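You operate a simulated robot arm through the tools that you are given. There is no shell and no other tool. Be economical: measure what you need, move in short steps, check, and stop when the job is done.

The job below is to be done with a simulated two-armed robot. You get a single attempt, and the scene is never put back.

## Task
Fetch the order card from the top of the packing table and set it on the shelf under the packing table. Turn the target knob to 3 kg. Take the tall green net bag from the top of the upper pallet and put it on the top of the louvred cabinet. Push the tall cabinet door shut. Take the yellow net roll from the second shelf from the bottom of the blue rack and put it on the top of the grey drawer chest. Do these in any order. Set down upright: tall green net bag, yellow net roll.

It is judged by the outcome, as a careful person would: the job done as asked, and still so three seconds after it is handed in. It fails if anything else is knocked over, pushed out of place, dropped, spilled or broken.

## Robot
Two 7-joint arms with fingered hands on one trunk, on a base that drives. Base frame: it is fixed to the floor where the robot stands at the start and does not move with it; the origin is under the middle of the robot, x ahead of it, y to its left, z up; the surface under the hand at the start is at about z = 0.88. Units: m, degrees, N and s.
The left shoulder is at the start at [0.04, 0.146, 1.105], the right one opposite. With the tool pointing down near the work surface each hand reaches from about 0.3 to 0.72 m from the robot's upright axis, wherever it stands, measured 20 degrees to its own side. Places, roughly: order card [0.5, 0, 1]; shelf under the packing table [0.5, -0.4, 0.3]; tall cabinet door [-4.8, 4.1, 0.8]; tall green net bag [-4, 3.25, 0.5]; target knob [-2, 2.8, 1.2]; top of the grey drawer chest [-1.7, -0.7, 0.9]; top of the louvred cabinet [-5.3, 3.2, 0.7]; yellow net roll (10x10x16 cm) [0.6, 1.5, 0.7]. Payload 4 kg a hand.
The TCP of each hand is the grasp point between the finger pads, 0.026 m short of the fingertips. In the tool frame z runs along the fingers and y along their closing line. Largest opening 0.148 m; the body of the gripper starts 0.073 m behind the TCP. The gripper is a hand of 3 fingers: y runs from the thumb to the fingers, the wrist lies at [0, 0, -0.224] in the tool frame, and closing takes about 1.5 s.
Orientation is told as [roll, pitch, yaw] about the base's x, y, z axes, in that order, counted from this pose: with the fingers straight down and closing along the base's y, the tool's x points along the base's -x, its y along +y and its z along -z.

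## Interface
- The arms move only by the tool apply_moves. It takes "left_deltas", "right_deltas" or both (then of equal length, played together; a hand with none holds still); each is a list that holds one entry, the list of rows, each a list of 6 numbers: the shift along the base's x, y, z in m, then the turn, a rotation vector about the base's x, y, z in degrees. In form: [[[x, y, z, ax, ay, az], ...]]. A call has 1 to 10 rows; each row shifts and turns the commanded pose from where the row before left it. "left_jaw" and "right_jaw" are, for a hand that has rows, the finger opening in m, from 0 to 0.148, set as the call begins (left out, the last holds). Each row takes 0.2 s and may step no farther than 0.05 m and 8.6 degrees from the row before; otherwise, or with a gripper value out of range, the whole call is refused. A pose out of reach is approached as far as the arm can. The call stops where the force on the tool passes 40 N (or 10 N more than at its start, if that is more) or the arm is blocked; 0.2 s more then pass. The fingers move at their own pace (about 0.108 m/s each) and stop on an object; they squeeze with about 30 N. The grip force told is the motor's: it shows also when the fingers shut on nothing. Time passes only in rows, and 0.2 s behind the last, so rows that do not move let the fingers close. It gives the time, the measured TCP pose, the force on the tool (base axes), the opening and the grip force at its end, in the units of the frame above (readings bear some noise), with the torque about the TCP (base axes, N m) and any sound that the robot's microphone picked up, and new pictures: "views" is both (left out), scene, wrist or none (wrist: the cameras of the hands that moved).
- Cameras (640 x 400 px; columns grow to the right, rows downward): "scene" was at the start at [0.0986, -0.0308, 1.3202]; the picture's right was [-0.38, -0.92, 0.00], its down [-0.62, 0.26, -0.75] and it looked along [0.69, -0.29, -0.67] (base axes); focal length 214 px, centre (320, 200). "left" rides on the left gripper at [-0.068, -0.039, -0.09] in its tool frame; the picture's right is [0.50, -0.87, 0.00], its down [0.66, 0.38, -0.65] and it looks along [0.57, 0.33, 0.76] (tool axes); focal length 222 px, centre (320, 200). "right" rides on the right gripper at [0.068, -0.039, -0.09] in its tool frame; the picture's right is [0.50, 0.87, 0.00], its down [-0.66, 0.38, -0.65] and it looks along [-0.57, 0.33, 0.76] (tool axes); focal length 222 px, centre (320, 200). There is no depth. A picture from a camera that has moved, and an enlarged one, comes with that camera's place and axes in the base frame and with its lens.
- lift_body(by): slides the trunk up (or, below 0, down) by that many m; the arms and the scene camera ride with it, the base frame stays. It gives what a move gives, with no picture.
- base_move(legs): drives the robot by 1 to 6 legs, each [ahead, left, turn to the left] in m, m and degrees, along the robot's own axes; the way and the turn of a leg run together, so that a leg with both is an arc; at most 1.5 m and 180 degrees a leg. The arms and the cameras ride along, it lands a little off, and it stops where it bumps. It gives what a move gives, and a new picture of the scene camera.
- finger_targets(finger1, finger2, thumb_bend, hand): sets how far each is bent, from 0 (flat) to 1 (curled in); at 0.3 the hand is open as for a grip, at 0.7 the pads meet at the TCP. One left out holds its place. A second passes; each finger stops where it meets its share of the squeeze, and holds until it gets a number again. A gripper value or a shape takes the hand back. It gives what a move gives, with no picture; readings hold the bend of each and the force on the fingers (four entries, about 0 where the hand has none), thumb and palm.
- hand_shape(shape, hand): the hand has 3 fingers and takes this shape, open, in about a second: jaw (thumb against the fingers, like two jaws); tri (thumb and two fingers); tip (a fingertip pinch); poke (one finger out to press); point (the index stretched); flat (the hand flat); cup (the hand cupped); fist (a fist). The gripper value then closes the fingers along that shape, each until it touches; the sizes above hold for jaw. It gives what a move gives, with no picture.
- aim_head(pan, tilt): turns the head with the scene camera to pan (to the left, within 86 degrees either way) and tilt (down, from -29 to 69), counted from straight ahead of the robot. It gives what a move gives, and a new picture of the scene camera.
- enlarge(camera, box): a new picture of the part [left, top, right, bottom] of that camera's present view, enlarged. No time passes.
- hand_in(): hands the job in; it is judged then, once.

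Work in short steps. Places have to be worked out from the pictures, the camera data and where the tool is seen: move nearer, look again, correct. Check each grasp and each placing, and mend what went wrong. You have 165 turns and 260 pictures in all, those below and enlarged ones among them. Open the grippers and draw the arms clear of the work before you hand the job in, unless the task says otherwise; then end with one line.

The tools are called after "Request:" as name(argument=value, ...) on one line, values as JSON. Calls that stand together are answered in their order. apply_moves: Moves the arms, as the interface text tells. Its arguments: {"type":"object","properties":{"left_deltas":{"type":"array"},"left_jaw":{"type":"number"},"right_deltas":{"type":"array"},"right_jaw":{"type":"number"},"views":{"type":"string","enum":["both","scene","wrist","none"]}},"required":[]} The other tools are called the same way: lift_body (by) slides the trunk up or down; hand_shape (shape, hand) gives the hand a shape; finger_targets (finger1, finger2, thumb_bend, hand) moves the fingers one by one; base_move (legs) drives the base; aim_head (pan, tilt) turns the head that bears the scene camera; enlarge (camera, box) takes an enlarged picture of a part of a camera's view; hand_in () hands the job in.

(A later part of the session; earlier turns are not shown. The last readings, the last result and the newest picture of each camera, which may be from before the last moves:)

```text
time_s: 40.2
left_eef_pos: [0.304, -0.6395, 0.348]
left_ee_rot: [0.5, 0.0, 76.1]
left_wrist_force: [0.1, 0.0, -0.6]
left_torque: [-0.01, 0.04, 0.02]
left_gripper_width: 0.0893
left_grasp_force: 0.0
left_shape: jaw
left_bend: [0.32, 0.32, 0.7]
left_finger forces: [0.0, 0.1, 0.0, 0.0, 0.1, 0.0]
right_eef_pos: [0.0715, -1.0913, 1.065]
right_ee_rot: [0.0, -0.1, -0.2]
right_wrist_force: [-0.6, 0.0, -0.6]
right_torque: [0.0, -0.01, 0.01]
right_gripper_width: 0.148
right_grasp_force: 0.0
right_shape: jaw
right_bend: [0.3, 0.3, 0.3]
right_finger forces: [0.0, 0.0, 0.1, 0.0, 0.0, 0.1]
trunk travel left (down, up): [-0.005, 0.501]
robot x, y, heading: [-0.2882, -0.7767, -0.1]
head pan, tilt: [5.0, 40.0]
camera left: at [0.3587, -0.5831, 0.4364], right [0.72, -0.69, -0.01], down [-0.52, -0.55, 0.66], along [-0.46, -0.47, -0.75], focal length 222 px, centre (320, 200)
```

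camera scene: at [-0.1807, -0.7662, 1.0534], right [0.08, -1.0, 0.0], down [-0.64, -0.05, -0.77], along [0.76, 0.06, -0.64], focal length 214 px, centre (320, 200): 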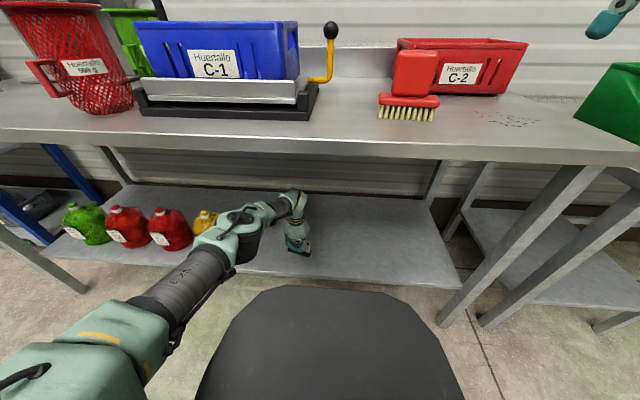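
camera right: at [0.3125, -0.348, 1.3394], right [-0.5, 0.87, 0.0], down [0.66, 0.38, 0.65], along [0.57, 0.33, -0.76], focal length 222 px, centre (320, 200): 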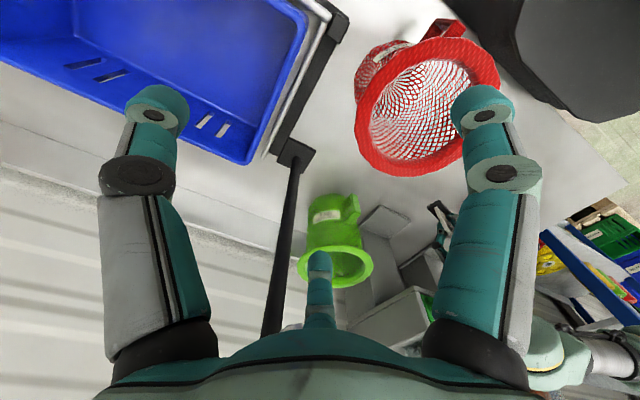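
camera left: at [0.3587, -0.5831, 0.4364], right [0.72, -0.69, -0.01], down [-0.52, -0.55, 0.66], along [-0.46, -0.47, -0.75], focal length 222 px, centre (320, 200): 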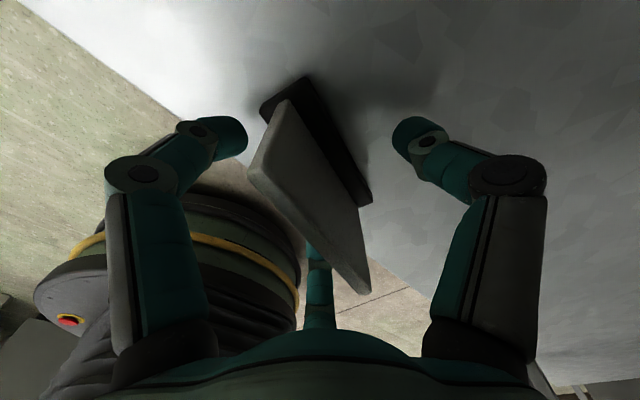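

Card stands on the shelf. Raise the hand straight up and back the base out.

Request:
apply_moves(left_deltas=[[[0, 0, 0.02, 0, 0, 0], [0, 0, 0.03, 0, 0, 0], [0, 0, 0.04, 0, 0, 0], [0, 0, 0.03, 0, 0, 0]]], views="none")

Request:
base_move(legs=[[-0.5, 0, 0]])

```text
time_s: 41.2
left_eef_pos: [0.3045, -0.6392, 0.4696]
left_ee_rot: [0.4, -0.1, 76.1]
left_wrist_force: [0.1, -0.9, -0.1]
left_torque: [-0.01, -0.01, -0.03]
left_gripper_width: 0.0892
left_grasp_force: 0.0
left_shape: jaw
left_bend: [0.32, 0.32, 0.7]
left_finger forces: [0.1, 0.1, 0.0, 0.0, 0.0, 0.0]
right_eef_pos: [0.071, -1.0911, 1.0654]
right_ee_rot: [0.1, 0.0, -0.2]
right_wrist_force: [0.1, -0.3, 0.3]
right_torque: [0.02, 0.0, -0.01]
right_gripper_width: 0.1478
right_grasp_force: 0.1
right_shape: jaw
right_bend: [0.3, 0.3, 0.3]
right_finger forces: [0.0, 0.0, 0.0, 0.0, 0.1, 0.0]
trunk travel left (down, up): [-0.005, 0.501]
robot x, y, heading: [-0.285, -0.7723, -0.3]
head pan, tilt: [5.0, 40.0]
```

```text
time_s: 44.1
left_eef_pos: [-0.1999, -0.6334, 0.4678]
left_ee_rot: [0.5, -0.2, 76.7]
left_wrist_force: [-0.6, 1.0, 0.0]
left_torque: [0.0, 0.01, 0.01]
left_gripper_width: 0.0893
left_grasp_force: 0.0
left_shape: jaw
left_bend: [0.32, 0.32, 0.7]
left_finger forces: [0.1, 0.0, 0.0, 0.0, 0.0, 0.1]
right_eef_pos: [-0.4289, -1.0886, 1.0651]
right_ee_rot: [0.0, 0.0, 0.3]
right_wrist_force: [-0.9, 0.2, 0.6]
right_torque: [0.06, 0.03, 0.02]
right_gripper_width: 0.1479
right_grasp_force: 0.1
right_shape: jaw
right_bend: [0.3, 0.3, 0.3]
right_finger forces: [0.0, 0.0, 0.1, 0.0, 0.0, 0.1]
trunk travel left (down, up): [-0.005, 0.501]
robot x, y, heading: [-0.7891, -0.7778, 0.3]
head pan, tilt: [5.0, 40.0]
camera scene: at [-0.6841, -0.7656, 1.0535], right [0.09, -1.0, 0.0], down [-0.64, -0.06, -0.77], along [0.76, 0.07, -0.64], focal length 214 px, centre (320, 200)
```

scene: 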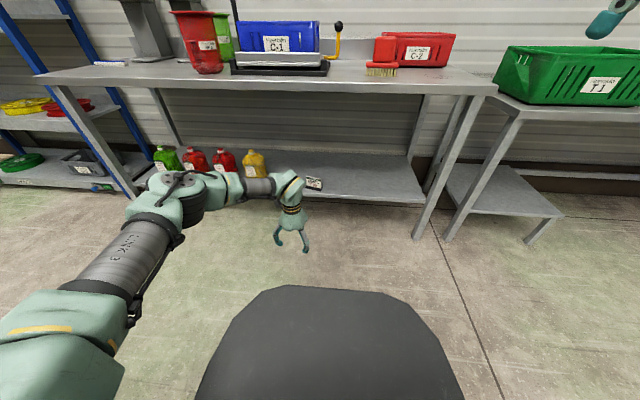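

Card is standing on the shelf. Now raise the trunk and bring the left hand up to a carry pose.

Request:
lift_body(by=0.27)

Request:
apply_moves(left_deltas=[[[-0.025, 0, 0.045, 0, 0, -7.6], [-0.025, 0, 0.045, 0, 0, -7.6], [-0.025, 0, 0.045, 0, 0, -7.6], [-0.025, 0, 0.045, 0, 0, -7.6], [-0.025, 0, 0.045, 0, 0, -7.6], [-0.025, 0, 0.045, 0, 0, -7.6], [-0.025, 0, 0.045, 0, 0, -7.6], [-0.025, 0, 0.045, 0, 0, -7.6], [-0.02, 0, 0.045, 0, 0, -7.6], [0, 0, 0.01, 0, 0, -7.6]]], left_jaw=0.148, views="none")

Request:
base_move(legs=[[0.25, 1.1, 0], [0, 1.0, 0]])

```text
time_s: 46.9
left_eef_pos: [-0.2006, -0.6336, 0.738]
left_ee_rot: [0.5, 0.0, 76.7]
left_wrist_force: [-0.5, 0.1, 0.5]
left_torque: [-0.02, -0.01, 0.04]
left_gripper_width: 0.0894
left_grasp_force: 0.0
left_shape: jaw
left_bend: [0.32, 0.32, 0.7]
left_finger forces: [0.0, 0.1, 0.0, 0.0, 0.0, 0.1]
right_eef_pos: [-0.429, -1.0873, 1.3345]
right_ee_rot: [0.0, 0.0, 0.3]
right_wrist_force: [0.4, -0.7, -0.2]
right_torque: [-0.02, -0.01, 0.03]
right_gripper_width: 0.148
right_grasp_force: 0.0
right_shape: jaw
right_bend: [0.3, 0.3, 0.3]
right_finger forces: [0.0, 0.0, 0.0, 0.0, 0.0, 0.0]
trunk travel left (down, up): [-0.275, 0.231]
robot x, y, heading: [-0.7896, -0.7741, 0.3]
head pan, tilt: [5.0, 40.0]
```

```text
refused: row 1 steps farther than a row can; nothing moved
```

```text
time_s: 57.5
left_eef_pos: [0.0414, 1.4701, 0.737]
left_ee_rot: [0.5, -0.1, 76.8]
left_wrist_force: [-0.6, 0.2, -0.5]
left_torque: [0.02, 0.01, -0.04]
left_gripper_width: 0.0892
left_grasp_force: 0.0
left_shape: jaw
left_bend: [0.32, 0.32, 0.7]
left_finger forces: [0.0, 0.0, 0.0, 0.1, 0.1, 0.0]
right_eef_pos: [-0.1878, 1.0167, 1.3352]
right_ee_rot: [0.1, 0.0, 0.3]
right_wrist_force: [0.3, 0.0, -0.4]
right_torque: [-0.01, 0.05, 0.01]
right_gripper_width: 0.148
right_grasp_force: 0.1
right_shape: jaw
right_bend: [0.3, 0.3, 0.3]
right_finger forces: [0.0, 0.0, 0.0, 0.0, 0.1, 0.1]
trunk travel left (down, up): [-0.275, 0.231]
robot x, y, heading: [-0.5485, 1.3272, 0.6]
head pan, tilt: [5.0, 40.0]
camera scene: at [-0.4425, 1.3384, 1.3228], right [0.09, -1.0, 0.0], down [-0.64, -0.06, -0.77], along [0.76, 0.07, -0.64], focal length 214 px, centre (320, 200)
```

scene: 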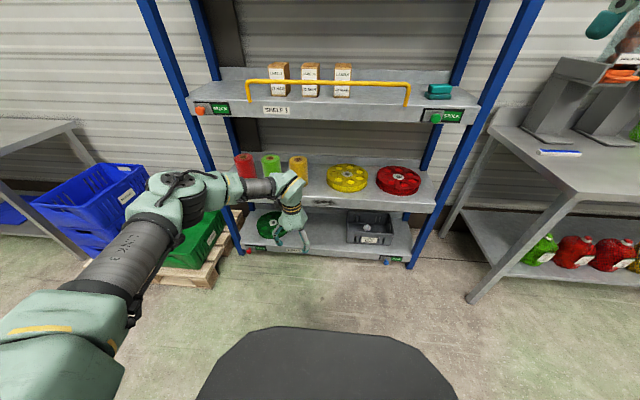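

Red, green, yellow rolls stand on the second shelf; yellow is at ≈[0.565, 1.56, 0.62–0.78]. I'll orient the left hand to point forward (+x), first undoing the yaw.

Request:
apply_moves(left_deltas=[[[-0.01, 0, 0, 0, 0, -7.7], [-0.01, 0, 0, 0, 0, -7.7], [-0.01, 0, 0, 0, 0, -7.7], [-0.01, 0, 0, 0, 0, -7.7], [-0.01, 0, 0, 0, 0, -7.7], [-0.01, 0, 0, 0, 0, -7.7], [-0.01, 0, 0, 0, 0, -7.7], [-0.01, 0, 0, 0, 0, -7.7], [-0.01, 0, 0, 0, 0, -7.7], [-0.01, 0, 0, 0, 0, -7.7]]], left_jaw=0.135, views="none")

Request:
apply_moves(left_deltas=[[[0, 0, 0, 0, -8.5, 0], [0, 0, 0, 0, -8.5, 0], [0, 0, 0, 0, -8.5, 0], [0, 0, 0, 0, -8.5, 0], [0, 0, 0, 0, -8.5, 0], [0, 0, 0, 0, -8.5, 0], [0, 0, 0, 0, -8.5, 0], [0, 0, 0, 0, -8.5, 0], [0, 0, 0, 0, -8.5, 0], [0, 0, 0, 0, -8.5, 0]]], views="both")

```text
time_s: 59.6
left_eef_pos: [-0.0591, 1.4709, 0.7382]
left_ee_rot: [0.3, -0.1, -0.4]
left_wrist_force: [0.7, 1.1, -0.2]
left_torque: [0.02, -0.02, -0.02]
left_gripper_width: 0.1347
left_grasp_force: 0.0
left_shape: jaw
left_bend: [0.25, 0.25, 0.32]
left_finger forces: [0.0, 0.1, 0.0, 0.0, 0.0, 0.1]
right_eef_pos: [-0.188, 1.0156, 1.3342]
right_ee_rot: [0.0, -0.2, 0.4]
right_wrist_force: [0.5, 0.6, -1.0]
right_torque: [-0.01, -0.03, -0.01]
right_gripper_width: 0.1478
right_grasp_force: 0.0
right_shape: jaw
right_bend: [0.3, 0.3, 0.3]
right_finger forces: [0.0, 0.1, 0.0, 0.0, 0.0, 0.0]
trunk travel left (down, up): [-0.275, 0.231]
robot x, y, heading: [-0.5504, 1.3292, 0.5]
head pan, tilt: [5.0, 40.0]
```

```text
time_s: 61.9
left_eef_pos: [0.0034, 1.286, 0.8801]
left_ee_rot: [4.7, -68.1, -0.6]
left_wrist_force: [-0.1, -0.3, 0.3]
left_torque: [0.02, 0.02, 0.04]
left_gripper_width: 0.1351
left_grasp_force: 0.0
left_shape: jaw
left_bend: [0.25, 0.25, 0.32]
left_finger forces: [0.0, 0.0, 0.0, 0.0, 0.0, 0.0]
left hand out of reach, approached as far as the arm can: row 4, 5, 6, 7, 8, 9, 10
right_eef_pos: [-0.1887, 1.0142, 1.3346]
right_ee_rot: [0.4, -0.1, 0.4]
right_wrist_force: [-0.3, -1.4, 0.1]
right_torque: [-0.01, -0.02, 0.04]
right_gripper_width: 0.1479
right_grasp_force: 0.1
right_shape: jaw
right_bend: [0.3, 0.3, 0.3]
right_finger forces: [0.0, 0.0, 0.0, 0.0, 0.0, 0.0]
trunk travel left (down, up): [-0.275, 0.231]
robot x, y, heading: [-0.55, 1.3283, 0.3]
head pan, tilt: [5.0, 40.0]
camera scene: at [-0.4437, 1.3372, 1.3229], right [0.09, -1.0, 0.0], down [-0.64, -0.06, -0.77], along [0.76, 0.07, -0.64], focal length 214 px, centre (320, 200)
camera left: at [-0.052, 1.2396, 0.9724], right [-0.13, -0.86, -0.49], down [-0.87, 0.33, -0.35], along [0.47, 0.38, -0.8], focal length 222 px, centre (320, 200)
```

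scene: 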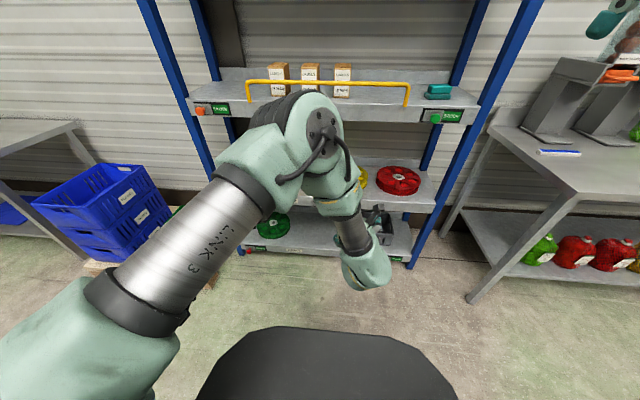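
left: 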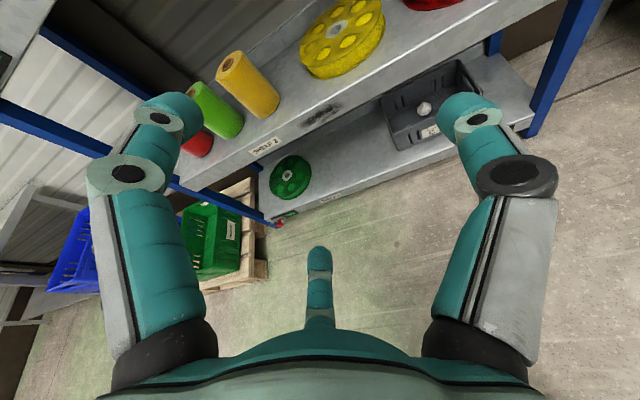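

The elbow-in pose is too close; extend the commanded pose forward (away from the body) so the horizontal hand becomes reachable.

Request:
apply_moves(left_deltas=[[[0.035, 0, 0, 0, 0, 0], [0.035, 0, 0, 0, 0, 0], [0.035, 0, 0, 0, 0, 0], [0.035, 0, 0, 0, 0, 0], [0.035, 0, 0, 0, -4, 0], [0, 0, 0, 0, 0, 0]]], views="both")

```text
time_s: 63.2
left_eef_pos: [0.1775, 1.278, 0.8845]
left_ee_rot: [4.1, -72.8, -1.0]
left_wrist_force: [-0.5, -0.4, 0.2]
left_torque: [-0.01, 0.0, -0.01]
left_gripper_width: 0.1349
left_grasp_force: 0.0
left_shape: jaw
left_bend: [0.25, 0.25, 0.32]
left_finger forces: [0.0, 0.0, 0.1, 0.1, 0.0, 0.0]
left hand out of reach, approached as far as the arm can: row 1
right_eef_pos: [-0.1873, 1.0173, 1.3351]
right_ee_rot: [0.2, 0.0, 0.4]
right_wrist_force: [0.7, -1.3, -0.4]
right_torque: [0.02, 0.01, -0.01]
right_gripper_width: 0.148
right_grasp_force: 0.1
right_shape: jaw
right_bend: [0.3, 0.3, 0.3]
right_finger forces: [0.0, 0.0, 0.0, 0.0, 0.0, 0.0]
trunk travel left (down, up): [-0.275, 0.231]
robot x, y, heading: [-0.547, 1.3304, 0.2]
head pan, tilt: [5.0, 40.0]
camera scene: at [-0.4429, 1.3388, 1.3228], right [0.09, -1.0, 0.0], down [-0.64, -0.06, -0.77], along [0.76, 0.07, -0.64], focal length 214 px, centre (320, 200)
camera left: at [0.1132, 1.2337, 0.9744], right [-0.1, -0.86, -0.5], down [-0.84, 0.34, -0.42], along [0.54, 0.37, -0.76], focal length 222 px, centre (320, 200)
```

scene: 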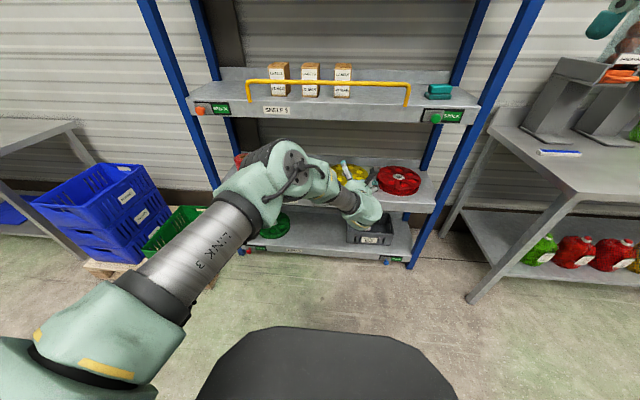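
left: 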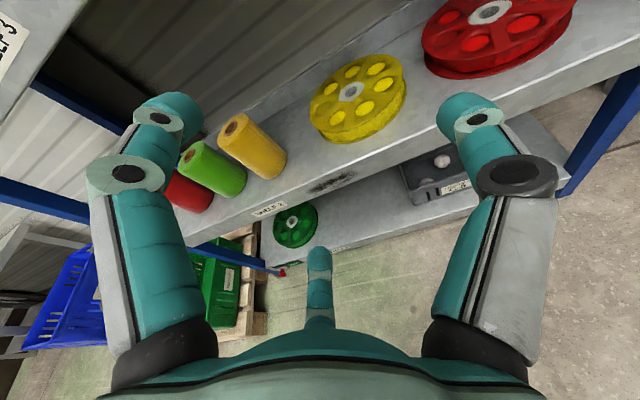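

Now reachable. Lower the trunk 0.16 so the hand's at roll height, then level the hand and shift left.

Request:
lift_body(by=-0.16)

Request:
apply_moves(left_deltas=[[[0, 0.03, 0, -2, -6, 0], [0, 0.03, 0, -2, -6, 0], [0, 0.03, 0, 0, -4.5, 1], [0, 0.03, 0, 0, 0, 0], [0, 0.03, 0, 0, 0, 0]]], views="wrist")

```text
time_s: 65.1
left_eef_pos: [0.1768, 1.2782, 0.7262]
left_ee_rot: [4.1, -72.9, -0.9]
left_wrist_force: [0.3, 0.0, 0.4]
left_torque: [0.0, 0.02, 0.01]
left_gripper_width: 0.1351
left_grasp_force: 0.1
left_shape: jaw
left_bend: [0.25, 0.25, 0.32]
left_finger forces: [0.0, 0.0, 0.0, 0.0, 0.0, 0.1]
right_eef_pos: [-0.1872, 1.0164, 1.1738]
right_ee_rot: [0.1, 0.0, 0.4]
right_wrist_force: [-0.4, 0.4, 0.0]
right_torque: [-0.02, 0.02, 0.01]
right_gripper_width: 0.1478
right_grasp_force: 0.0
right_shape: jaw
right_bend: [0.3, 0.3, 0.3]
right_finger forces: [0.1, 0.0, 0.0, 0.0, 0.0, 0.0]
trunk travel left (down, up): [-0.115, 0.391]
robot x, y, heading: [-0.5501, 1.3279, 0.4]
head pan, tilt: [5.0, 40.0]
```

```text
time_s: 66.3
left_eef_pos: [0.2845, 1.2999, 0.783]
left_ee_rot: [-73.9, -86.3, 77.4]
left_wrist_force: [0.6, 0.8, -0.6]
left_torque: [-0.01, -0.01, 0.0]
left_gripper_width: 0.1353
left_grasp_force: 0.0
left_shape: jaw
left_bend: [0.25, 0.25, 0.32]
left_finger forces: [0.1, 0.1, 0.0, 0.0, 0.0, 0.0]
left hand out of reach, approached as far as the arm can: row 1, 2, 3, 4, 5
right_eef_pos: [-0.1877, 1.016, 1.1732]
right_ee_rot: [0.1, 0.0, 0.4]
right_wrist_force: [0.2, -0.8, 0.4]
right_torque: [0.01, 0.04, -0.01]
right_gripper_width: 0.148
right_grasp_force: 0.1
right_shape: jaw
right_bend: [0.3, 0.3, 0.3]
right_finger forces: [0.0, 0.0, 0.0, 0.1, 0.1, 0.0]
trunk travel left (down, up): [-0.115, 0.391]
robot x, y, heading: [-0.5469, 1.3249, 0.3]
head pan, tilt: [5.0, 40.0]
camera left: at [0.1968, 1.2598, 0.8533], right [0.04, -0.89, -0.44], down [-0.68, 0.3, -0.67], along [0.73, 0.33, -0.6], focal length 222 px, centre (320, 200)
```

left: 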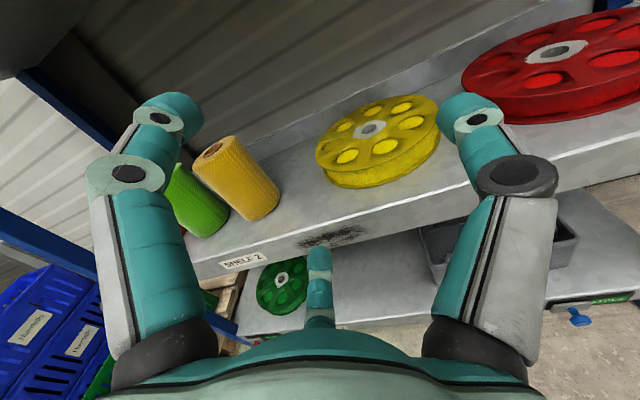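

The hand is now level (yaw≈3°, roll≈4°) at rel. reach 0.83. I'll keep the arm pose and use trunk and base: down 0.08, then left 0.24.

Request:
lift_body(by=-0.08)

Request:
base_move(legs=[[0, 0.24, 0]])

Request:
apply_moves(left_deltas=[[[0, 0, 0, 0, 0, 0]]], views="wrist")

```text
time_s: 67.5
left_eef_pos: [0.2827, 1.3008, 0.7053]
left_ee_rot: [-75.6, -86.2, 79.2]
left_wrist_force: [-0.8, 0.4, -0.1]
left_torque: [0.02, -0.02, 0.01]
left_gripper_width: 0.1349
left_grasp_force: 0.1
left_shape: jaw
left_bend: [0.25, 0.25, 0.32]
left_finger forces: [0.0, 0.0, 0.1, 0.1, 0.1, 0.1]
right_eef_pos: [-0.1864, 1.0165, 1.0942]
right_ee_rot: [0.0, 0.0, 0.5]
right_wrist_force: [0.4, -0.1, 0.5]
right_torque: [-0.03, 0.02, 0.0]
right_gripper_width: 0.1478
right_grasp_force: 0.1
right_shape: jaw
right_bend: [0.3, 0.3, 0.3]
right_finger forces: [0.0, 0.1, 0.1, 0.0, 0.1, 0.1]
trunk travel left (down, up): [-0.035, 0.471]
robot x, y, heading: [-0.5451, 1.3269, 0.3]
head pan, tilt: [5.0, 40.0]
```

```text
time_s: 69.2
left_eef_pos: [0.2818, 1.5352, 0.7042]
left_ee_rot: [-75.2, -86.2, 78.6]
left_wrist_force: [-0.1, -0.2, 0.4]
left_torque: [0.03, -0.02, -0.03]
left_gripper_width: 0.1351
left_grasp_force: 0.0
left_shape: jaw
left_bend: [0.25, 0.25, 0.32]
left_finger forces: [0.0, 0.0, 0.1, 0.0, 0.0, 0.0]
right_eef_pos: [-0.1897, 1.2532, 1.0942]
right_ee_rot: [0.1, 0.0, 0.3]
right_wrist_force: [0.1, -0.1, 0.7]
right_torque: [-0.02, 0.03, 0.0]
right_gripper_width: 0.148
right_grasp_force: 0.0
right_shape: jaw
right_bend: [0.3, 0.3, 0.3]
right_finger forces: [0.0, 0.0, 0.0, 0.1, 0.0, 0.0]
trunk travel left (down, up): [-0.035, 0.471]
robot x, y, heading: [-0.5482, 1.5643, 0.5]
head pan, tilt: [5.0, 40.0]
camera scene: at [-0.444, 1.5749, 1.0822], right [0.09, -1.0, 0.0], down [-0.64, -0.06, -0.77], along [0.76, 0.07, -0.64], focal length 214 px, centre (320, 200)
```

scene: 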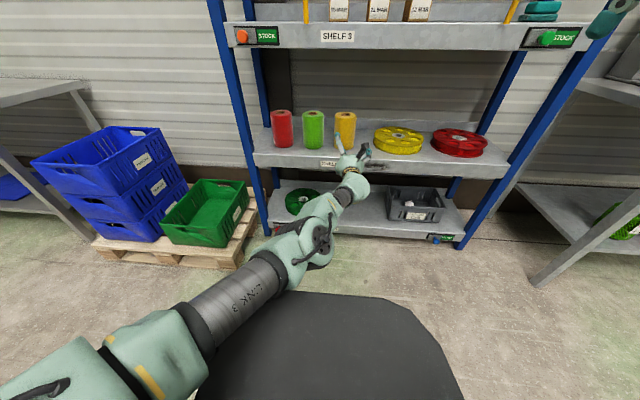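

```text
time_s: 69.6
left_eef_pos: [0.2823, 1.5355, 0.705]
left_ee_rot: [-75.1, -86.3, 78.4]
left_wrist_force: [1.0, -0.5, -0.7]
left_torque: [-0.01, 0.0, 0.0]
left_gripper_width: 0.1347
left_grasp_force: 0.0
left_shape: jaw
left_bend: [0.25, 0.25, 0.32]
left_finger forces: [0.0, 0.0, 0.1, 0.0, 0.0, 0.0]
right_eef_pos: [-0.189, 1.2524, 1.0935]
right_ee_rot: [0.1, 0.0, 0.2]
right_wrist_force: [-0.4, -0.4, 0.5]
right_torque: [0.0, -0.02, 0.0]
right_gripper_width: 0.1484
right_grasp_force: 0.0
right_shape: jaw
right_bend: [0.3, 0.3, 0.3]
right_finger forces: [0.1, 0.0, 0.0, 0.0, 0.1, 0.1]
trunk travel left (down, up): [-0.035, 0.471]
robot x, y, heading: [-0.5509, 1.5653, 0.1]
head pan, tilt: [5.0, 40.0]
camera left: at [0.1951, 1.4951, 0.7735], right [0.04, -0.89, -0.44], down [-0.68, 0.3, -0.67], along [0.73, 0.33, -0.6], focal length 222 px, centre (320, 200)
```

left: 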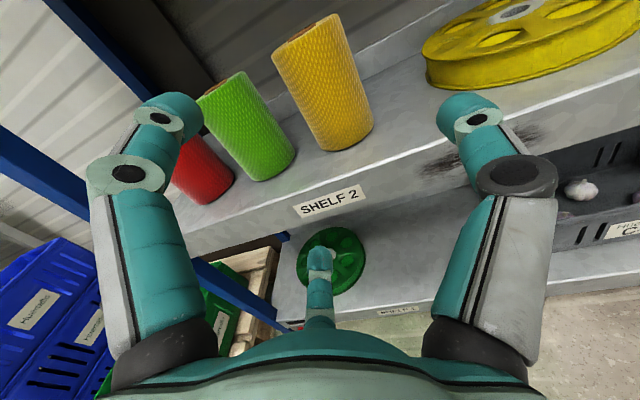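

Yellow roll axis judged at ≈[0.56, 1.547]; hand y 1.536. Drive forward 0.15 with slight left, then recheck.

Request:
base_move(legs=[[0.14, 0.012, 0]])

Request:
apply_moves(left_deltas=[[[0, 0, 0, 0, 0, 0]]], left_jaw=0.14, views="wrist")

```text
time_s: 70.9
left_eef_pos: [0.4207, 1.5457, 0.7031]
left_ee_rot: [-74.1, -86.2, 77.4]
left_wrist_force: [-0.1, 0.0, 0.3]
left_torque: [0.01, -0.02, -0.01]
left_gripper_width: 0.1351
left_grasp_force: 0.0
left_shape: jaw
left_bend: [0.25, 0.25, 0.32]
left_finger forces: [0.0, 0.0, 0.0, 0.0, 0.0, 0.1]
right_eef_pos: [-0.0484, 1.2642, 1.0935]
right_ee_rot: [0.1, 0.2, 0.2]
right_wrist_force: [0.7, -0.3, 0.5]
right_torque: [0.0, 0.05, 0.02]
right_gripper_width: 0.148
right_grasp_force: 0.0
right_shape: jaw
right_bend: [0.3, 0.3, 0.3]
right_finger forces: [0.0, 0.1, 0.0, 0.0, 0.0, 0.1]
trunk travel left (down, up): [-0.035, 0.471]
robot x, y, heading: [-0.4114, 1.5775, 0.4]
head pan, tilt: [5.0, 40.0]
camera scene: at [-0.3039, 1.5868, 1.082], right [0.09, -1.0, 0.0], down [-0.64, -0.06, -0.77], along [0.76, 0.07, -0.64], focal length 214 px, centre (320, 200)
```

scene: 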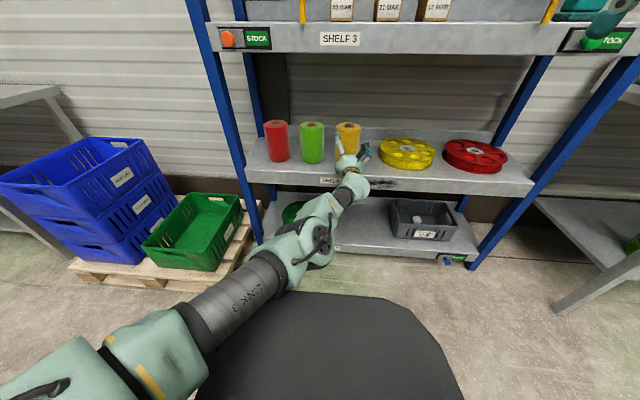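

```text
time_s: 71.3
left_eef_pos: [0.4219, 1.5459, 0.7047]
left_ee_rot: [-75.0, -86.3, 78.2]
left_wrist_force: [0.3, 0.0, -0.7]
left_torque: [0.01, -0.02, -0.02]
left_gripper_width: 0.1394
left_grasp_force: 0.0
left_shape: jaw
left_bend: [0.26, 0.26, 0.29]
left_finger forces: [0.0, 0.0, 0.0, 0.0, 0.1, 0.1]
right_eef_pos: [-0.0518, 1.2627, 1.0943]
right_ee_rot: [0.1, -0.1, 0.2]
right_wrist_force: [-0.6, 0.3, -0.7]
right_torque: [0.01, 0.03, 0.05]
right_gripper_width: 0.1478
right_grasp_force: 0.1
right_shape: jaw
right_bend: [0.3, 0.3, 0.3]
right_finger forces: [0.1, 0.0, 0.0, 0.1, 0.1, 0.1]
trunk travel left (down, up): [-0.035, 0.471]
robot x, y, heading: [-0.4097, 1.5771, 0.3]
head pan, tilt: [5.0, 40.0]
camera left: at [0.3341, 1.5071, 0.7735], right [0.04, -0.89, -0.44], down [-0.68, 0.3, -0.67], along [0.73, 0.33, -0.6], focal length 222 px, centre (320, 200)
```

left: 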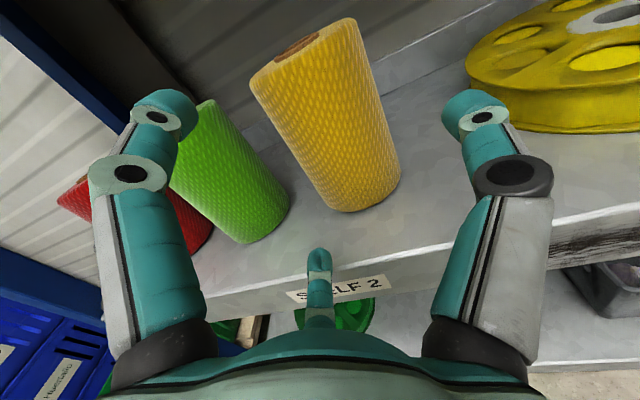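

Axis confirmed at y≈1.547, aligned. Drive forward 0.135 to envelop the roll.

Request:
base_move(legs=[[0.125, 0, 0]])

Request:
apply_moves(left_deltas=[[[0, 0, 0, 0, 0, 0]]], views="wrist")

```text
time_s: 72.6
left_eef_pos: [0.5464, 1.5456, 0.7036]
left_ee_rot: [-74.3, -86.2, 77.5]
left_wrist_force: [0.0, 0.6, -0.6]
left_torque: [0.08, 0.0, -0.01]
left_gripper_width: 0.1397
left_grasp_force: 0.0
left_shape: jaw
left_bend: [0.26, 0.26, 0.29]
left_finger forces: [0.0, 0.8, 0.0, 0.1, 0.1, 0.0]
right_eef_pos: [0.0766, 1.2636, 1.092]
right_ee_rot: [0.1, 0.0, 0.2]
right_wrist_force: [1.0, -0.6, 0.5]
right_torque: [0.04, 0.04, 0.01]
right_gripper_width: 0.148
right_grasp_force: 0.0
right_shape: jaw
right_bend: [0.3, 0.3, 0.3]
right_finger forces: [0.0, 0.1, 0.0, 0.0, 0.0, 0.0]
trunk travel left (down, up): [-0.035, 0.471]
robot x, y, heading: [-0.2858, 1.5789, 0.2]
head pan, tilt: [5.0, 40.0]
camera scene: at [-0.1786, 1.5871, 1.082], right [0.09, -1.0, 0.0], down [-0.64, -0.06, -0.77], along [0.76, 0.07, -0.64], focal length 214 px, centre (320, 200)
```

scene: 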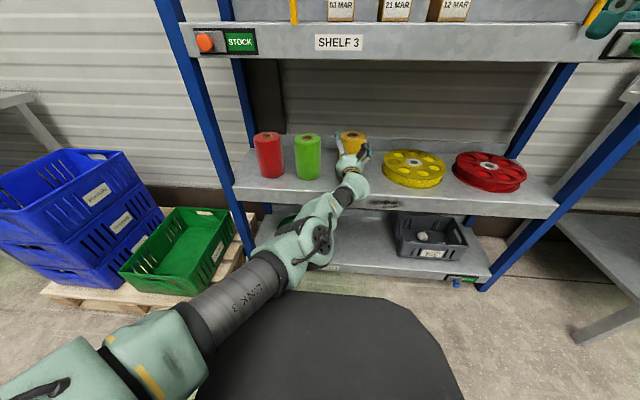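

```text
time_s: 73.0
left_eef_pos: [0.5467, 1.5474, 0.7036]
left_ee_rot: [-74.9, -86.3, 78.2]
left_wrist_force: [-0.4, 0.3, 1.1]
left_torque: [0.06, -0.01, -0.01]
left_gripper_width: 0.1399
left_grasp_force: 0.0
left_shape: jaw
left_bend: [0.26, 0.26, 0.29]
left_finger forces: [0.0, 0.5, 0.1, 0.1, 0.0, 0.0]
right_eef_pos: [0.0757, 1.2649, 1.0929]
right_ee_rot: [0.1, 0.0, 0.2]
right_wrist_force: [0.4, -0.2, -1.1]
right_torque: [-0.02, -0.03, 0.0]
right_gripper_width: 0.1479
right_grasp_force: 0.1
right_shape: jaw
right_bend: [0.3, 0.3, 0.3]
right_finger forces: [0.0, 0.0, 0.1, 0.0, 0.0, 0.1]
trunk travel left (down, up): [-0.035, 0.471]
robot x, y, heading: [-0.2845, 1.5749, -0.2]
head pan, tilt: [5.0, 40.0]
camera left: at [0.4593, 1.5069, 0.7735], right [0.04, -0.89, -0.44], down [-0.68, 0.3, -0.67], along [0.73, 0.33, -0.6], focal length 222 px, centre (320, 200)
```

left: 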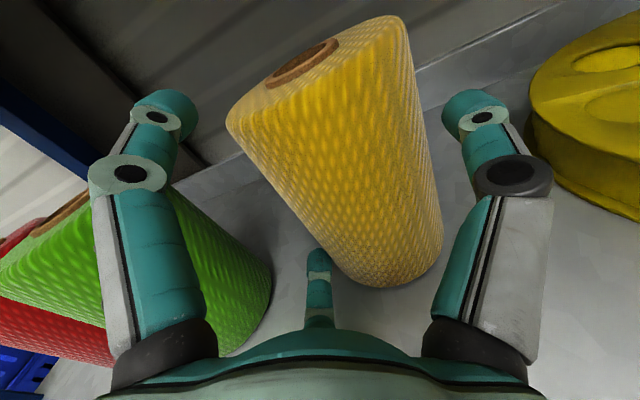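

Slight touch on finger 2; the axis looks ≈0.585 in x. Shift hand 8 mm left and 25 mm forward, then close.

Request:
apply_moves(left_deltas=[[[0, 0.008, 0, 0, 0, 0], [0.012, 0, 0, 0, 0, 0], [0.012, 0, 0, 0, 0, 0]]], views="wrist")

```text
time_s: 73.8
left_eef_pos: [0.5498, 1.5525, 0.7078]
left_ee_rot: [-74.0, -86.3, 77.1]
left_wrist_force: [-0.2, -0.1, 0.8]
left_torque: [0.01, -0.02, 0.01]
left_gripper_width: 0.14
left_grasp_force: 0.0
left_shape: jaw
left_bend: [0.26, 0.26, 0.29]
left_finger forces: [0.0, 0.1, 0.0, 0.1, 0.0, 0.0]
left hand out of reach, approached as far as the arm can: row 1, 2, 3
right_eef_pos: [0.0751, 1.2651, 1.0933]
right_ee_rot: [0.1, 0.1, 0.3]
right_wrist_force: [0.0, 0.5, 0.1]
right_torque: [-0.02, 0.02, 0.05]
right_gripper_width: 0.148
right_grasp_force: 0.1
right_shape: jaw
right_bend: [0.3, 0.3, 0.3]
right_finger forces: [0.1, 0.0, 0.0, 0.1, 0.0, 0.0]
trunk travel left (down, up): [-0.035, 0.471]
robot x, y, heading: [-0.2868, 1.5809, 0.2]
head pan, tilt: [5.0, 40.0]
camera left: at [0.4636, 1.5123, 0.778], right [0.04, -0.9, -0.44], down [-0.68, 0.3, -0.67], along [0.73, 0.33, -0.6], focal length 222 px, centre (320, 200)
```

left: 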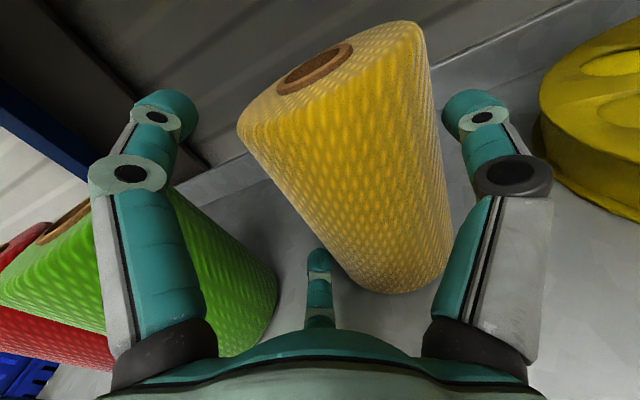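

Touch gone. Nudge the base forward 0.025.

Request:
base_move(legs=[[0.03, 0, 0]])

Request:
apply_moves(left_deltas=[[[0, 0, 0, 0, 0, 0]]], views="wrist")

```text
time_s: 74.6
left_eef_pos: [0.5804, 1.5517, 0.7076]
left_ee_rot: [-73.4, -86.1, 76.5]
left_wrist_force: [-0.9, 1.5, 1.0]
left_torque: [0.11, 0.01, -0.01]
left_gripper_width: 0.1402
left_grasp_force: 0.1
left_shape: jaw
left_bend: [0.26, 0.26, 0.29]
left_finger forces: [0.1, 1.3, 0.1, 0.0, 0.7, 0.0]
right_eef_pos: [0.1059, 1.2644, 1.0932]
right_ee_rot: [0.1, 0.1, 0.3]
right_wrist_force: [0.2, 0.4, -0.2]
right_torque: [0.02, 0.02, 0.0]
right_gripper_width: 0.1477
right_grasp_force: 0.2
right_shape: jaw
right_bend: [0.3, 0.3, 0.3]
right_finger forces: [0.0, 0.0, 0.0, 0.1, 0.1, 0.1]
trunk travel left (down, up): [-0.035, 0.471]
robot x, y, heading: [-0.2554, 1.5738, 0.6]
head pan, tilt: [5.0, 40.0]
camera scene: at [-0.1493, 1.5873, 1.0821], right [0.09, -1.0, 0.0], down [-0.64, -0.06, -0.77], along [0.76, 0.07, -0.64], focal length 214 px, centre (320, 200)
```

scene: 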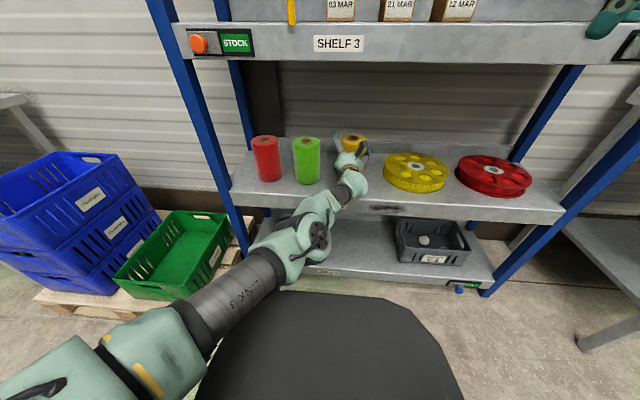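

```text
time_s: 75.0
left_eef_pos: [0.5789, 1.5523, 0.7072]
left_ee_rot: [-74.0, -86.2, 77.2]
left_wrist_force: [-0.7, -0.7, 0.5]
left_torque: [0.06, 0.03, -0.03]
left_gripper_width: 0.14
left_grasp_force: 0.1
left_shape: jaw
left_bend: [0.26, 0.26, 0.29]
left_finger forces: [0.0, 1.1, 0.0, 0.0, 0.7, 0.1]
right_eef_pos: [0.1046, 1.2642, 1.0933]
right_ee_rot: [0.1, -0.1, 0.2]
right_wrist_force: [0.3, -0.7, -0.4]
right_torque: [0.0, 0.01, 0.01]
right_gripper_width: 0.1479
right_grasp_force: 0.2
right_shape: jaw
right_bend: [0.3, 0.3, 0.3]
right_finger forces: [0.0, 0.1, 0.1, 0.2, 0.1, 0.0]
trunk travel left (down, up): [-0.035, 0.471]
robot x, y, heading: [-0.2574, 1.5795, 0.2]
head pan, tilt: [5.0, 40.0]
camera left: at [0.4931, 1.5127, 0.7779], right [0.04, -0.89, -0.44], down [-0.68, 0.3, -0.67], along [0.73, 0.33, -0.6], focal length 222 px, centre (320, 200)
```

left: 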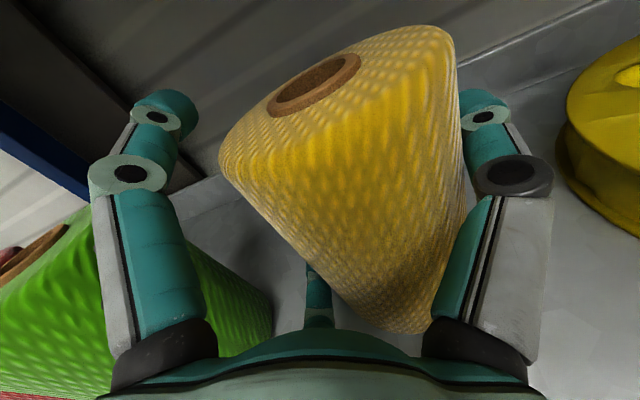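

Now the roll is well inside the grasp. Close.

Request:
apply_moves(left_deltas=[[[0, 0, 0, 0, 0, 0], [0, 0, 0, 0, 0, 0], [0, 0, 0, 0, 0, 0], [0, 0, 0, 0, 0, 0], [0, 0, 0, 0, 0, 0], [0, 0, 0, 0, 0, 0]]], left_jaw=0, views="wrist")

```text
time_s: 76.4
left_eef_pos: [0.5787, 1.5519, 0.7099]
left_ee_rot: [-76.3, -86.3, 79.3]
left_wrist_force: [3.3, -4.0, 9.6]
left_torque: [0.02, -0.24, -0.07]
left_gripper_width: 0.0888
left_grasp_force: 30.2
left_shape: jaw
left_bend: [0.39, 0.36, 0.65]
left_finger forces: [24.8, 23.0, 0.1, 0.0, 51.4, 0.0]
right_eef_pos: [0.1039, 1.2633, 1.0945]
right_ee_rot: [0.1, 0.1, 0.2]
right_wrist_force: [-0.4, 0.5, 0.4]
right_torque: [0.02, 0.01, -0.02]
right_gripper_width: 0.1479
right_grasp_force: 0.1
right_shape: jaw
right_bend: [0.3, 0.3, 0.3]
right_finger forces: [0.1, 0.0, 0.0, 0.0, 0.1, 0.1]
trunk travel left (down, up): [-0.035, 0.471]
robot x, y, heading: [-0.2571, 1.5776, 0.4]
head pan, tilt: [5.0, 40.0]
camera left: at [0.4923, 1.512, 0.7797], right [0.04, -0.89, -0.44], down [-0.68, 0.3, -0.67], along [0.73, 0.33, -0.6], focal length 222 px, centre (320, 200)
```

left: 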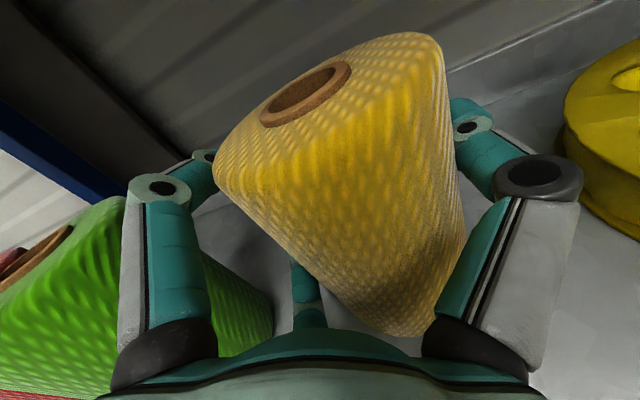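

Firm three-finger grip. Lift 5 cm with the trunk and back out.

Request:
lift_body(by=0.06)

Request:
base_move(legs=[[-0.4, 0, 0]])

```text
time_s: 77.4
left_eef_pos: [0.5811, 1.5532, 0.7673]
left_ee_rot: [-72.7, -86.2, 75.9]
left_wrist_force: [0.0, -1.4, -3.7]
left_torque: [0.08, 0.0, 0.01]
left_gripper_width: 0.0861
left_grasp_force: 29.9
left_shape: jaw
left_bend: [0.42, 0.36, 0.65]
left_finger forces: [28.7, 21.2, 0.0, 0.0, 49.2, 0.1]
right_eef_pos: [0.1055, 1.2633, 1.1528]
right_ee_rot: [0.1, 0.1, 0.2]
right_wrist_force: [-0.4, -0.2, -0.8]
right_torque: [-0.02, -0.02, 0.02]
right_gripper_width: 0.148
right_grasp_force: 0.2
right_shape: jaw
right_bend: [0.3, 0.3, 0.3]
right_finger forces: [0.1, 0.0, 0.0, 0.0, 0.0, 0.0]
trunk travel left (down, up): [-0.095, 0.411]
robot x, y, heading: [-0.2515, 1.5786, -0.2]
head pan, tilt: [5.0, 40.0]
```

```text
time_s: 80.0
left_eef_pos: [0.1698, 1.5566, 0.7679]
left_ee_rot: [-73.9, -86.2, 77.6]
left_wrist_force: [-0.1, 0.0, -3.9]
left_torque: [0.1, 0.03, 0.01]
left_gripper_width: 0.0864
left_grasp_force: 30.3
left_shape: jaw
left_bend: [0.42, 0.36, 0.65]
left_finger forces: [28.7, 21.1, 0.0, 0.1, 49.1, 0.1]
right_eef_pos: [-0.3029, 1.2635, 1.1536]
right_ee_rot: [0.2, 0.1, 0.8]
right_wrist_force: [-0.1, -0.7, -1.7]
right_torque: [-0.01, 0.01, 0.0]
right_gripper_width: 0.1479
right_grasp_force: 0.0
right_shape: jaw
right_bend: [0.3, 0.3, 0.3]
right_finger forces: [0.0, 0.1, 0.0, 0.0, 0.0, 0.1]
trunk travel left (down, up): [-0.095, 0.411]
robot x, y, heading: [-0.6654, 1.5768, 0.6]
head pan, tilt: [5.0, 40.0]
camera scene: at [-0.5604, 1.5849, 1.1422], right [0.1, -1.0, 0.0], down [-0.64, -0.06, -0.77], along [0.76, 0.08, -0.64], focal length 214 px, centre (320, 200)
```

scene: 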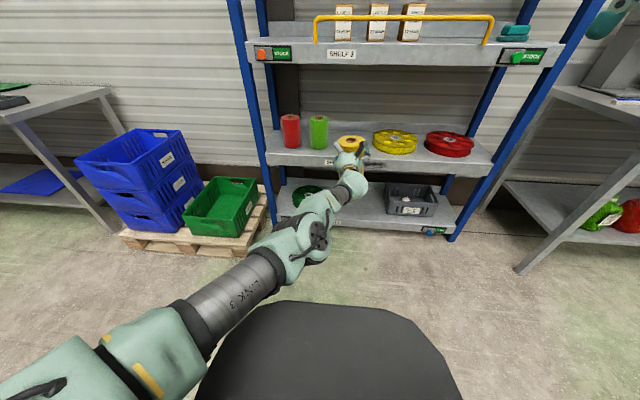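

Roll held upright. Turn right 90° in place (clear space) and look toward the chest.

Request:
base_move(legs=[[-0.1, -0.1, 0], [0, 0, -90]])

Request:
aim_head(pan=-25, tilt=20)

```text
time_s: 85.2
left_eef_pos: [-0.8062, 0.6381, 0.7673]
left_ee_rot: [-73.4, -86.2, -14.3]
left_wrist_force: [0.0, 0.2, -4.5]
left_torque: [0.01, -0.07, -0.01]
left_gripper_width: 0.0855
left_grasp_force: 29.8
left_shape: jaw
left_bend: [0.42, 0.36, 0.65]
left_finger forces: [28.7, 20.9, 0.0, 0.0, 49.1, 0.0]
right_eef_pos: [-1.0858, 1.1176, 1.1538]
right_ee_rot: [0.0, 0.1, -90.7]
right_wrist_force: [0.3, -0.6, 0.4]
right_torque: [0.02, 0.0, -0.01]
right_gripper_width: 0.148
right_grasp_force: 0.1
right_shape: jaw
right_bend: [0.3, 0.3, 0.3]
right_finger forces: [0.0, 0.0, 0.0, 0.0, 0.0, 0.0]
trunk travel left (down, up): [-0.095, 0.411]
robot x, y, heading: [-0.7648, 1.4704, -90.8]
head pan, tilt: [5.0, 40.0]
camera scene: at [-0.7588, 1.3693, 1.1422], right [-1.0, -0.07, 0.0], down [-0.05, 0.64, -0.77], along [0.06, -0.76, -0.64], focal length 214 px, centre (320, 200)
```

scene: 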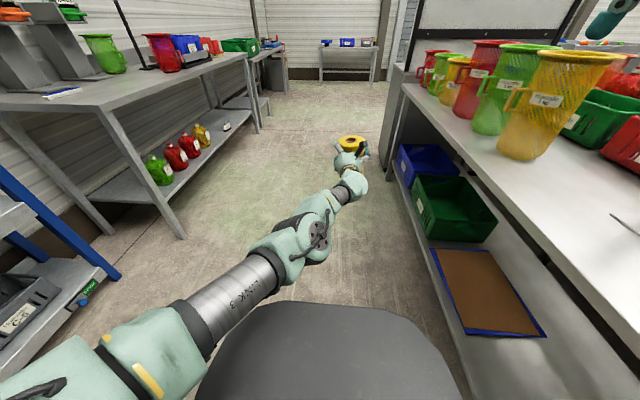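

```text
time_s: 86.1
left_eef_pos: [-0.8056, 0.6377, 0.7679]
left_ee_rot: [-73.2, -86.2, -14.5]
left_wrist_force: [-0.2, 0.3, -3.1]
left_torque: [0.05, -0.07, -0.01]
left_gripper_width: 0.0858
left_grasp_force: 30.4
left_shape: jaw
left_bend: [0.42, 0.36, 0.65]
left_finger forces: [28.6, 20.9, 0.1, 0.0, 49.0, 0.0]
right_eef_pos: [-1.0861, 1.1179, 1.1531]
right_ee_rot: [0.1, 0.1, -90.8]
right_wrist_force: [0.4, -0.4, 0.4]
right_torque: [-0.02, -0.02, 0.01]
right_gripper_width: 0.1482
right_grasp_force: 0.1
right_shape: jaw
right_bend: [0.3, 0.3, 0.3]
right_finger forces: [0.0, 0.0, 0.0, 0.0, 0.1, 0.0]
trunk travel left (down, up): [-0.095, 0.411]
robot x, y, heading: [-0.7665, 1.477, -90.8]
head pan, tilt: [-25.0, 20.0]
camera scene: at [-0.8054, 1.3701, 1.1735], right [-0.9, 0.43, 0.0], down [0.15, 0.31, -0.94], along [-0.41, -0.85, -0.34], focal length 214 px, centre (320, 200)
```

scene: 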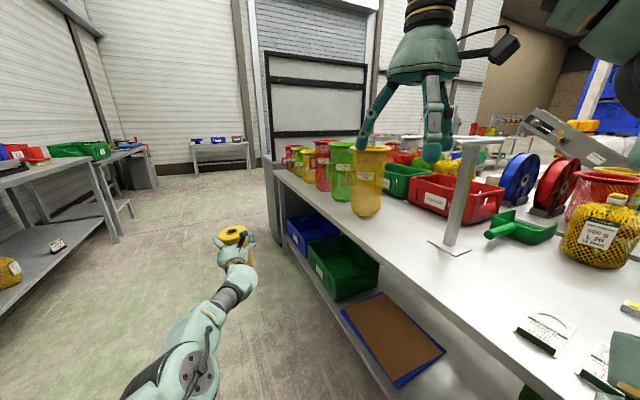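

A long table with baskets is on the right (edge x≈−1.15). Shift left 0.3 for clearance, then drive forward along −y and look.

Request:
base_move(legs=[[0, 0.3, 0.8], [1.4, 0, 0]])

Request:
aim_head(pan=-60, tilt=25)

```text
time_s: 94.6
left_eef_pos: [-0.4701, -0.7314, 0.7673]
left_ee_rot: [-73.0, -86.1, -13.5]
left_wrist_force: [0.6, 0.3, -4.2]
left_torque: [0.02, -0.07, -0.02]
left_gripper_width: 0.0859
left_grasp_force: 29.7
left_shape: jaw
left_bend: [0.42, 0.36, 0.65]
left_finger forces: [28.8, 20.9, 0.0, 0.0, 49.0, 0.0]
right_eef_pos: [-0.7607, -0.2582, 1.1538]
right_ee_rot: [0.1, 0.1, -89.5]
right_wrist_force: [0.2, 0.1, 0.5]
right_torque: [0.03, 0.0, 0.04]
right_gripper_width: 0.1479
right_grasp_force: 0.1
right_shape: jaw
right_bend: [0.3, 0.3, 0.3]
right_finger forces: [0.0, 0.1, 0.0, 0.1, 0.0, 0.0]
trunk travel left (down, up): [-0.095, 0.411]
robot x, y, heading: [-0.4523, 0.1072, -89.4]
head pan, tilt: [-25.0, 20.0]
camera scene: at [-0.4876, 0.0009, 1.1735], right [-0.91, 0.41, 0.0], down [0.14, 0.31, -0.94], along [-0.39, -0.86, -0.34], focal length 214 px, centre (320, 200)
```

scene: 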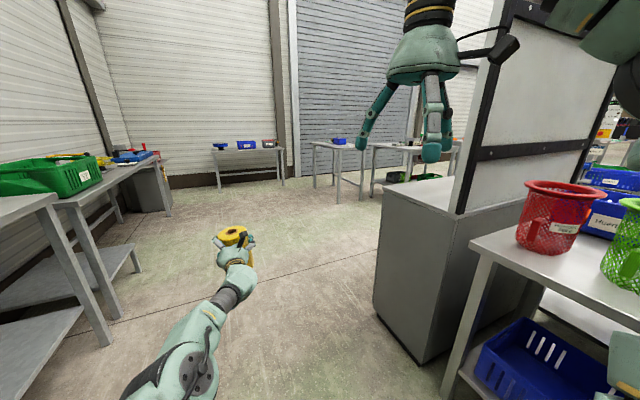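

```text
time_s: 95.6
left_eef_pos: [-0.4691, -0.7318, 0.7679]
left_ee_rot: [-73.1, -86.1, -13.4]
left_wrist_force: [0.9, 0.0, -3.4]
left_torque: [0.03, -0.07, 0.03]
left_gripper_width: 0.0858
left_grasp_force: 30.3
left_shape: jaw
left_bend: [0.42, 0.36, 0.65]
left_finger forces: [28.6, 20.9, 0.1, 0.0, 49.1, 0.1]
right_eef_pos: [-0.7606, -0.2581, 1.1532]
right_ee_rot: [0.1, 0.2, -89.4]
right_wrist_force: [1.0, 0.2, -0.4]
right_torque: [-0.04, 0.01, 0.02]
right_gripper_width: 0.1481
right_grasp_force: 0.1
right_shape: jaw
right_bend: [0.3, 0.3, 0.3]
right_finger forces: [0.0, 0.0, 0.0, 0.0, 0.0, 0.0]
trunk travel left (down, up): [-0.095, 0.411]
robot x, y, heading: [-0.4542, 0.1035, -89.4]
head pan, tilt: [-60.0, 25.0]
camera scene: at [-0.5284, 0.0389, 1.1655], right [-0.51, 0.86, 0.0], down [0.36, 0.22, -0.91], along [-0.78, -0.46, -0.42], focal length 214 px, centre (320, 200)
```

scene: 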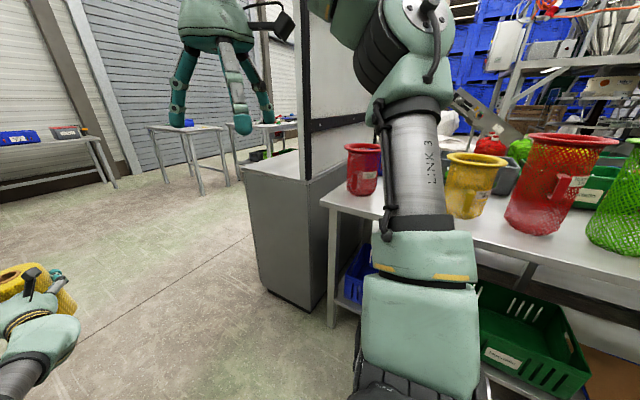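

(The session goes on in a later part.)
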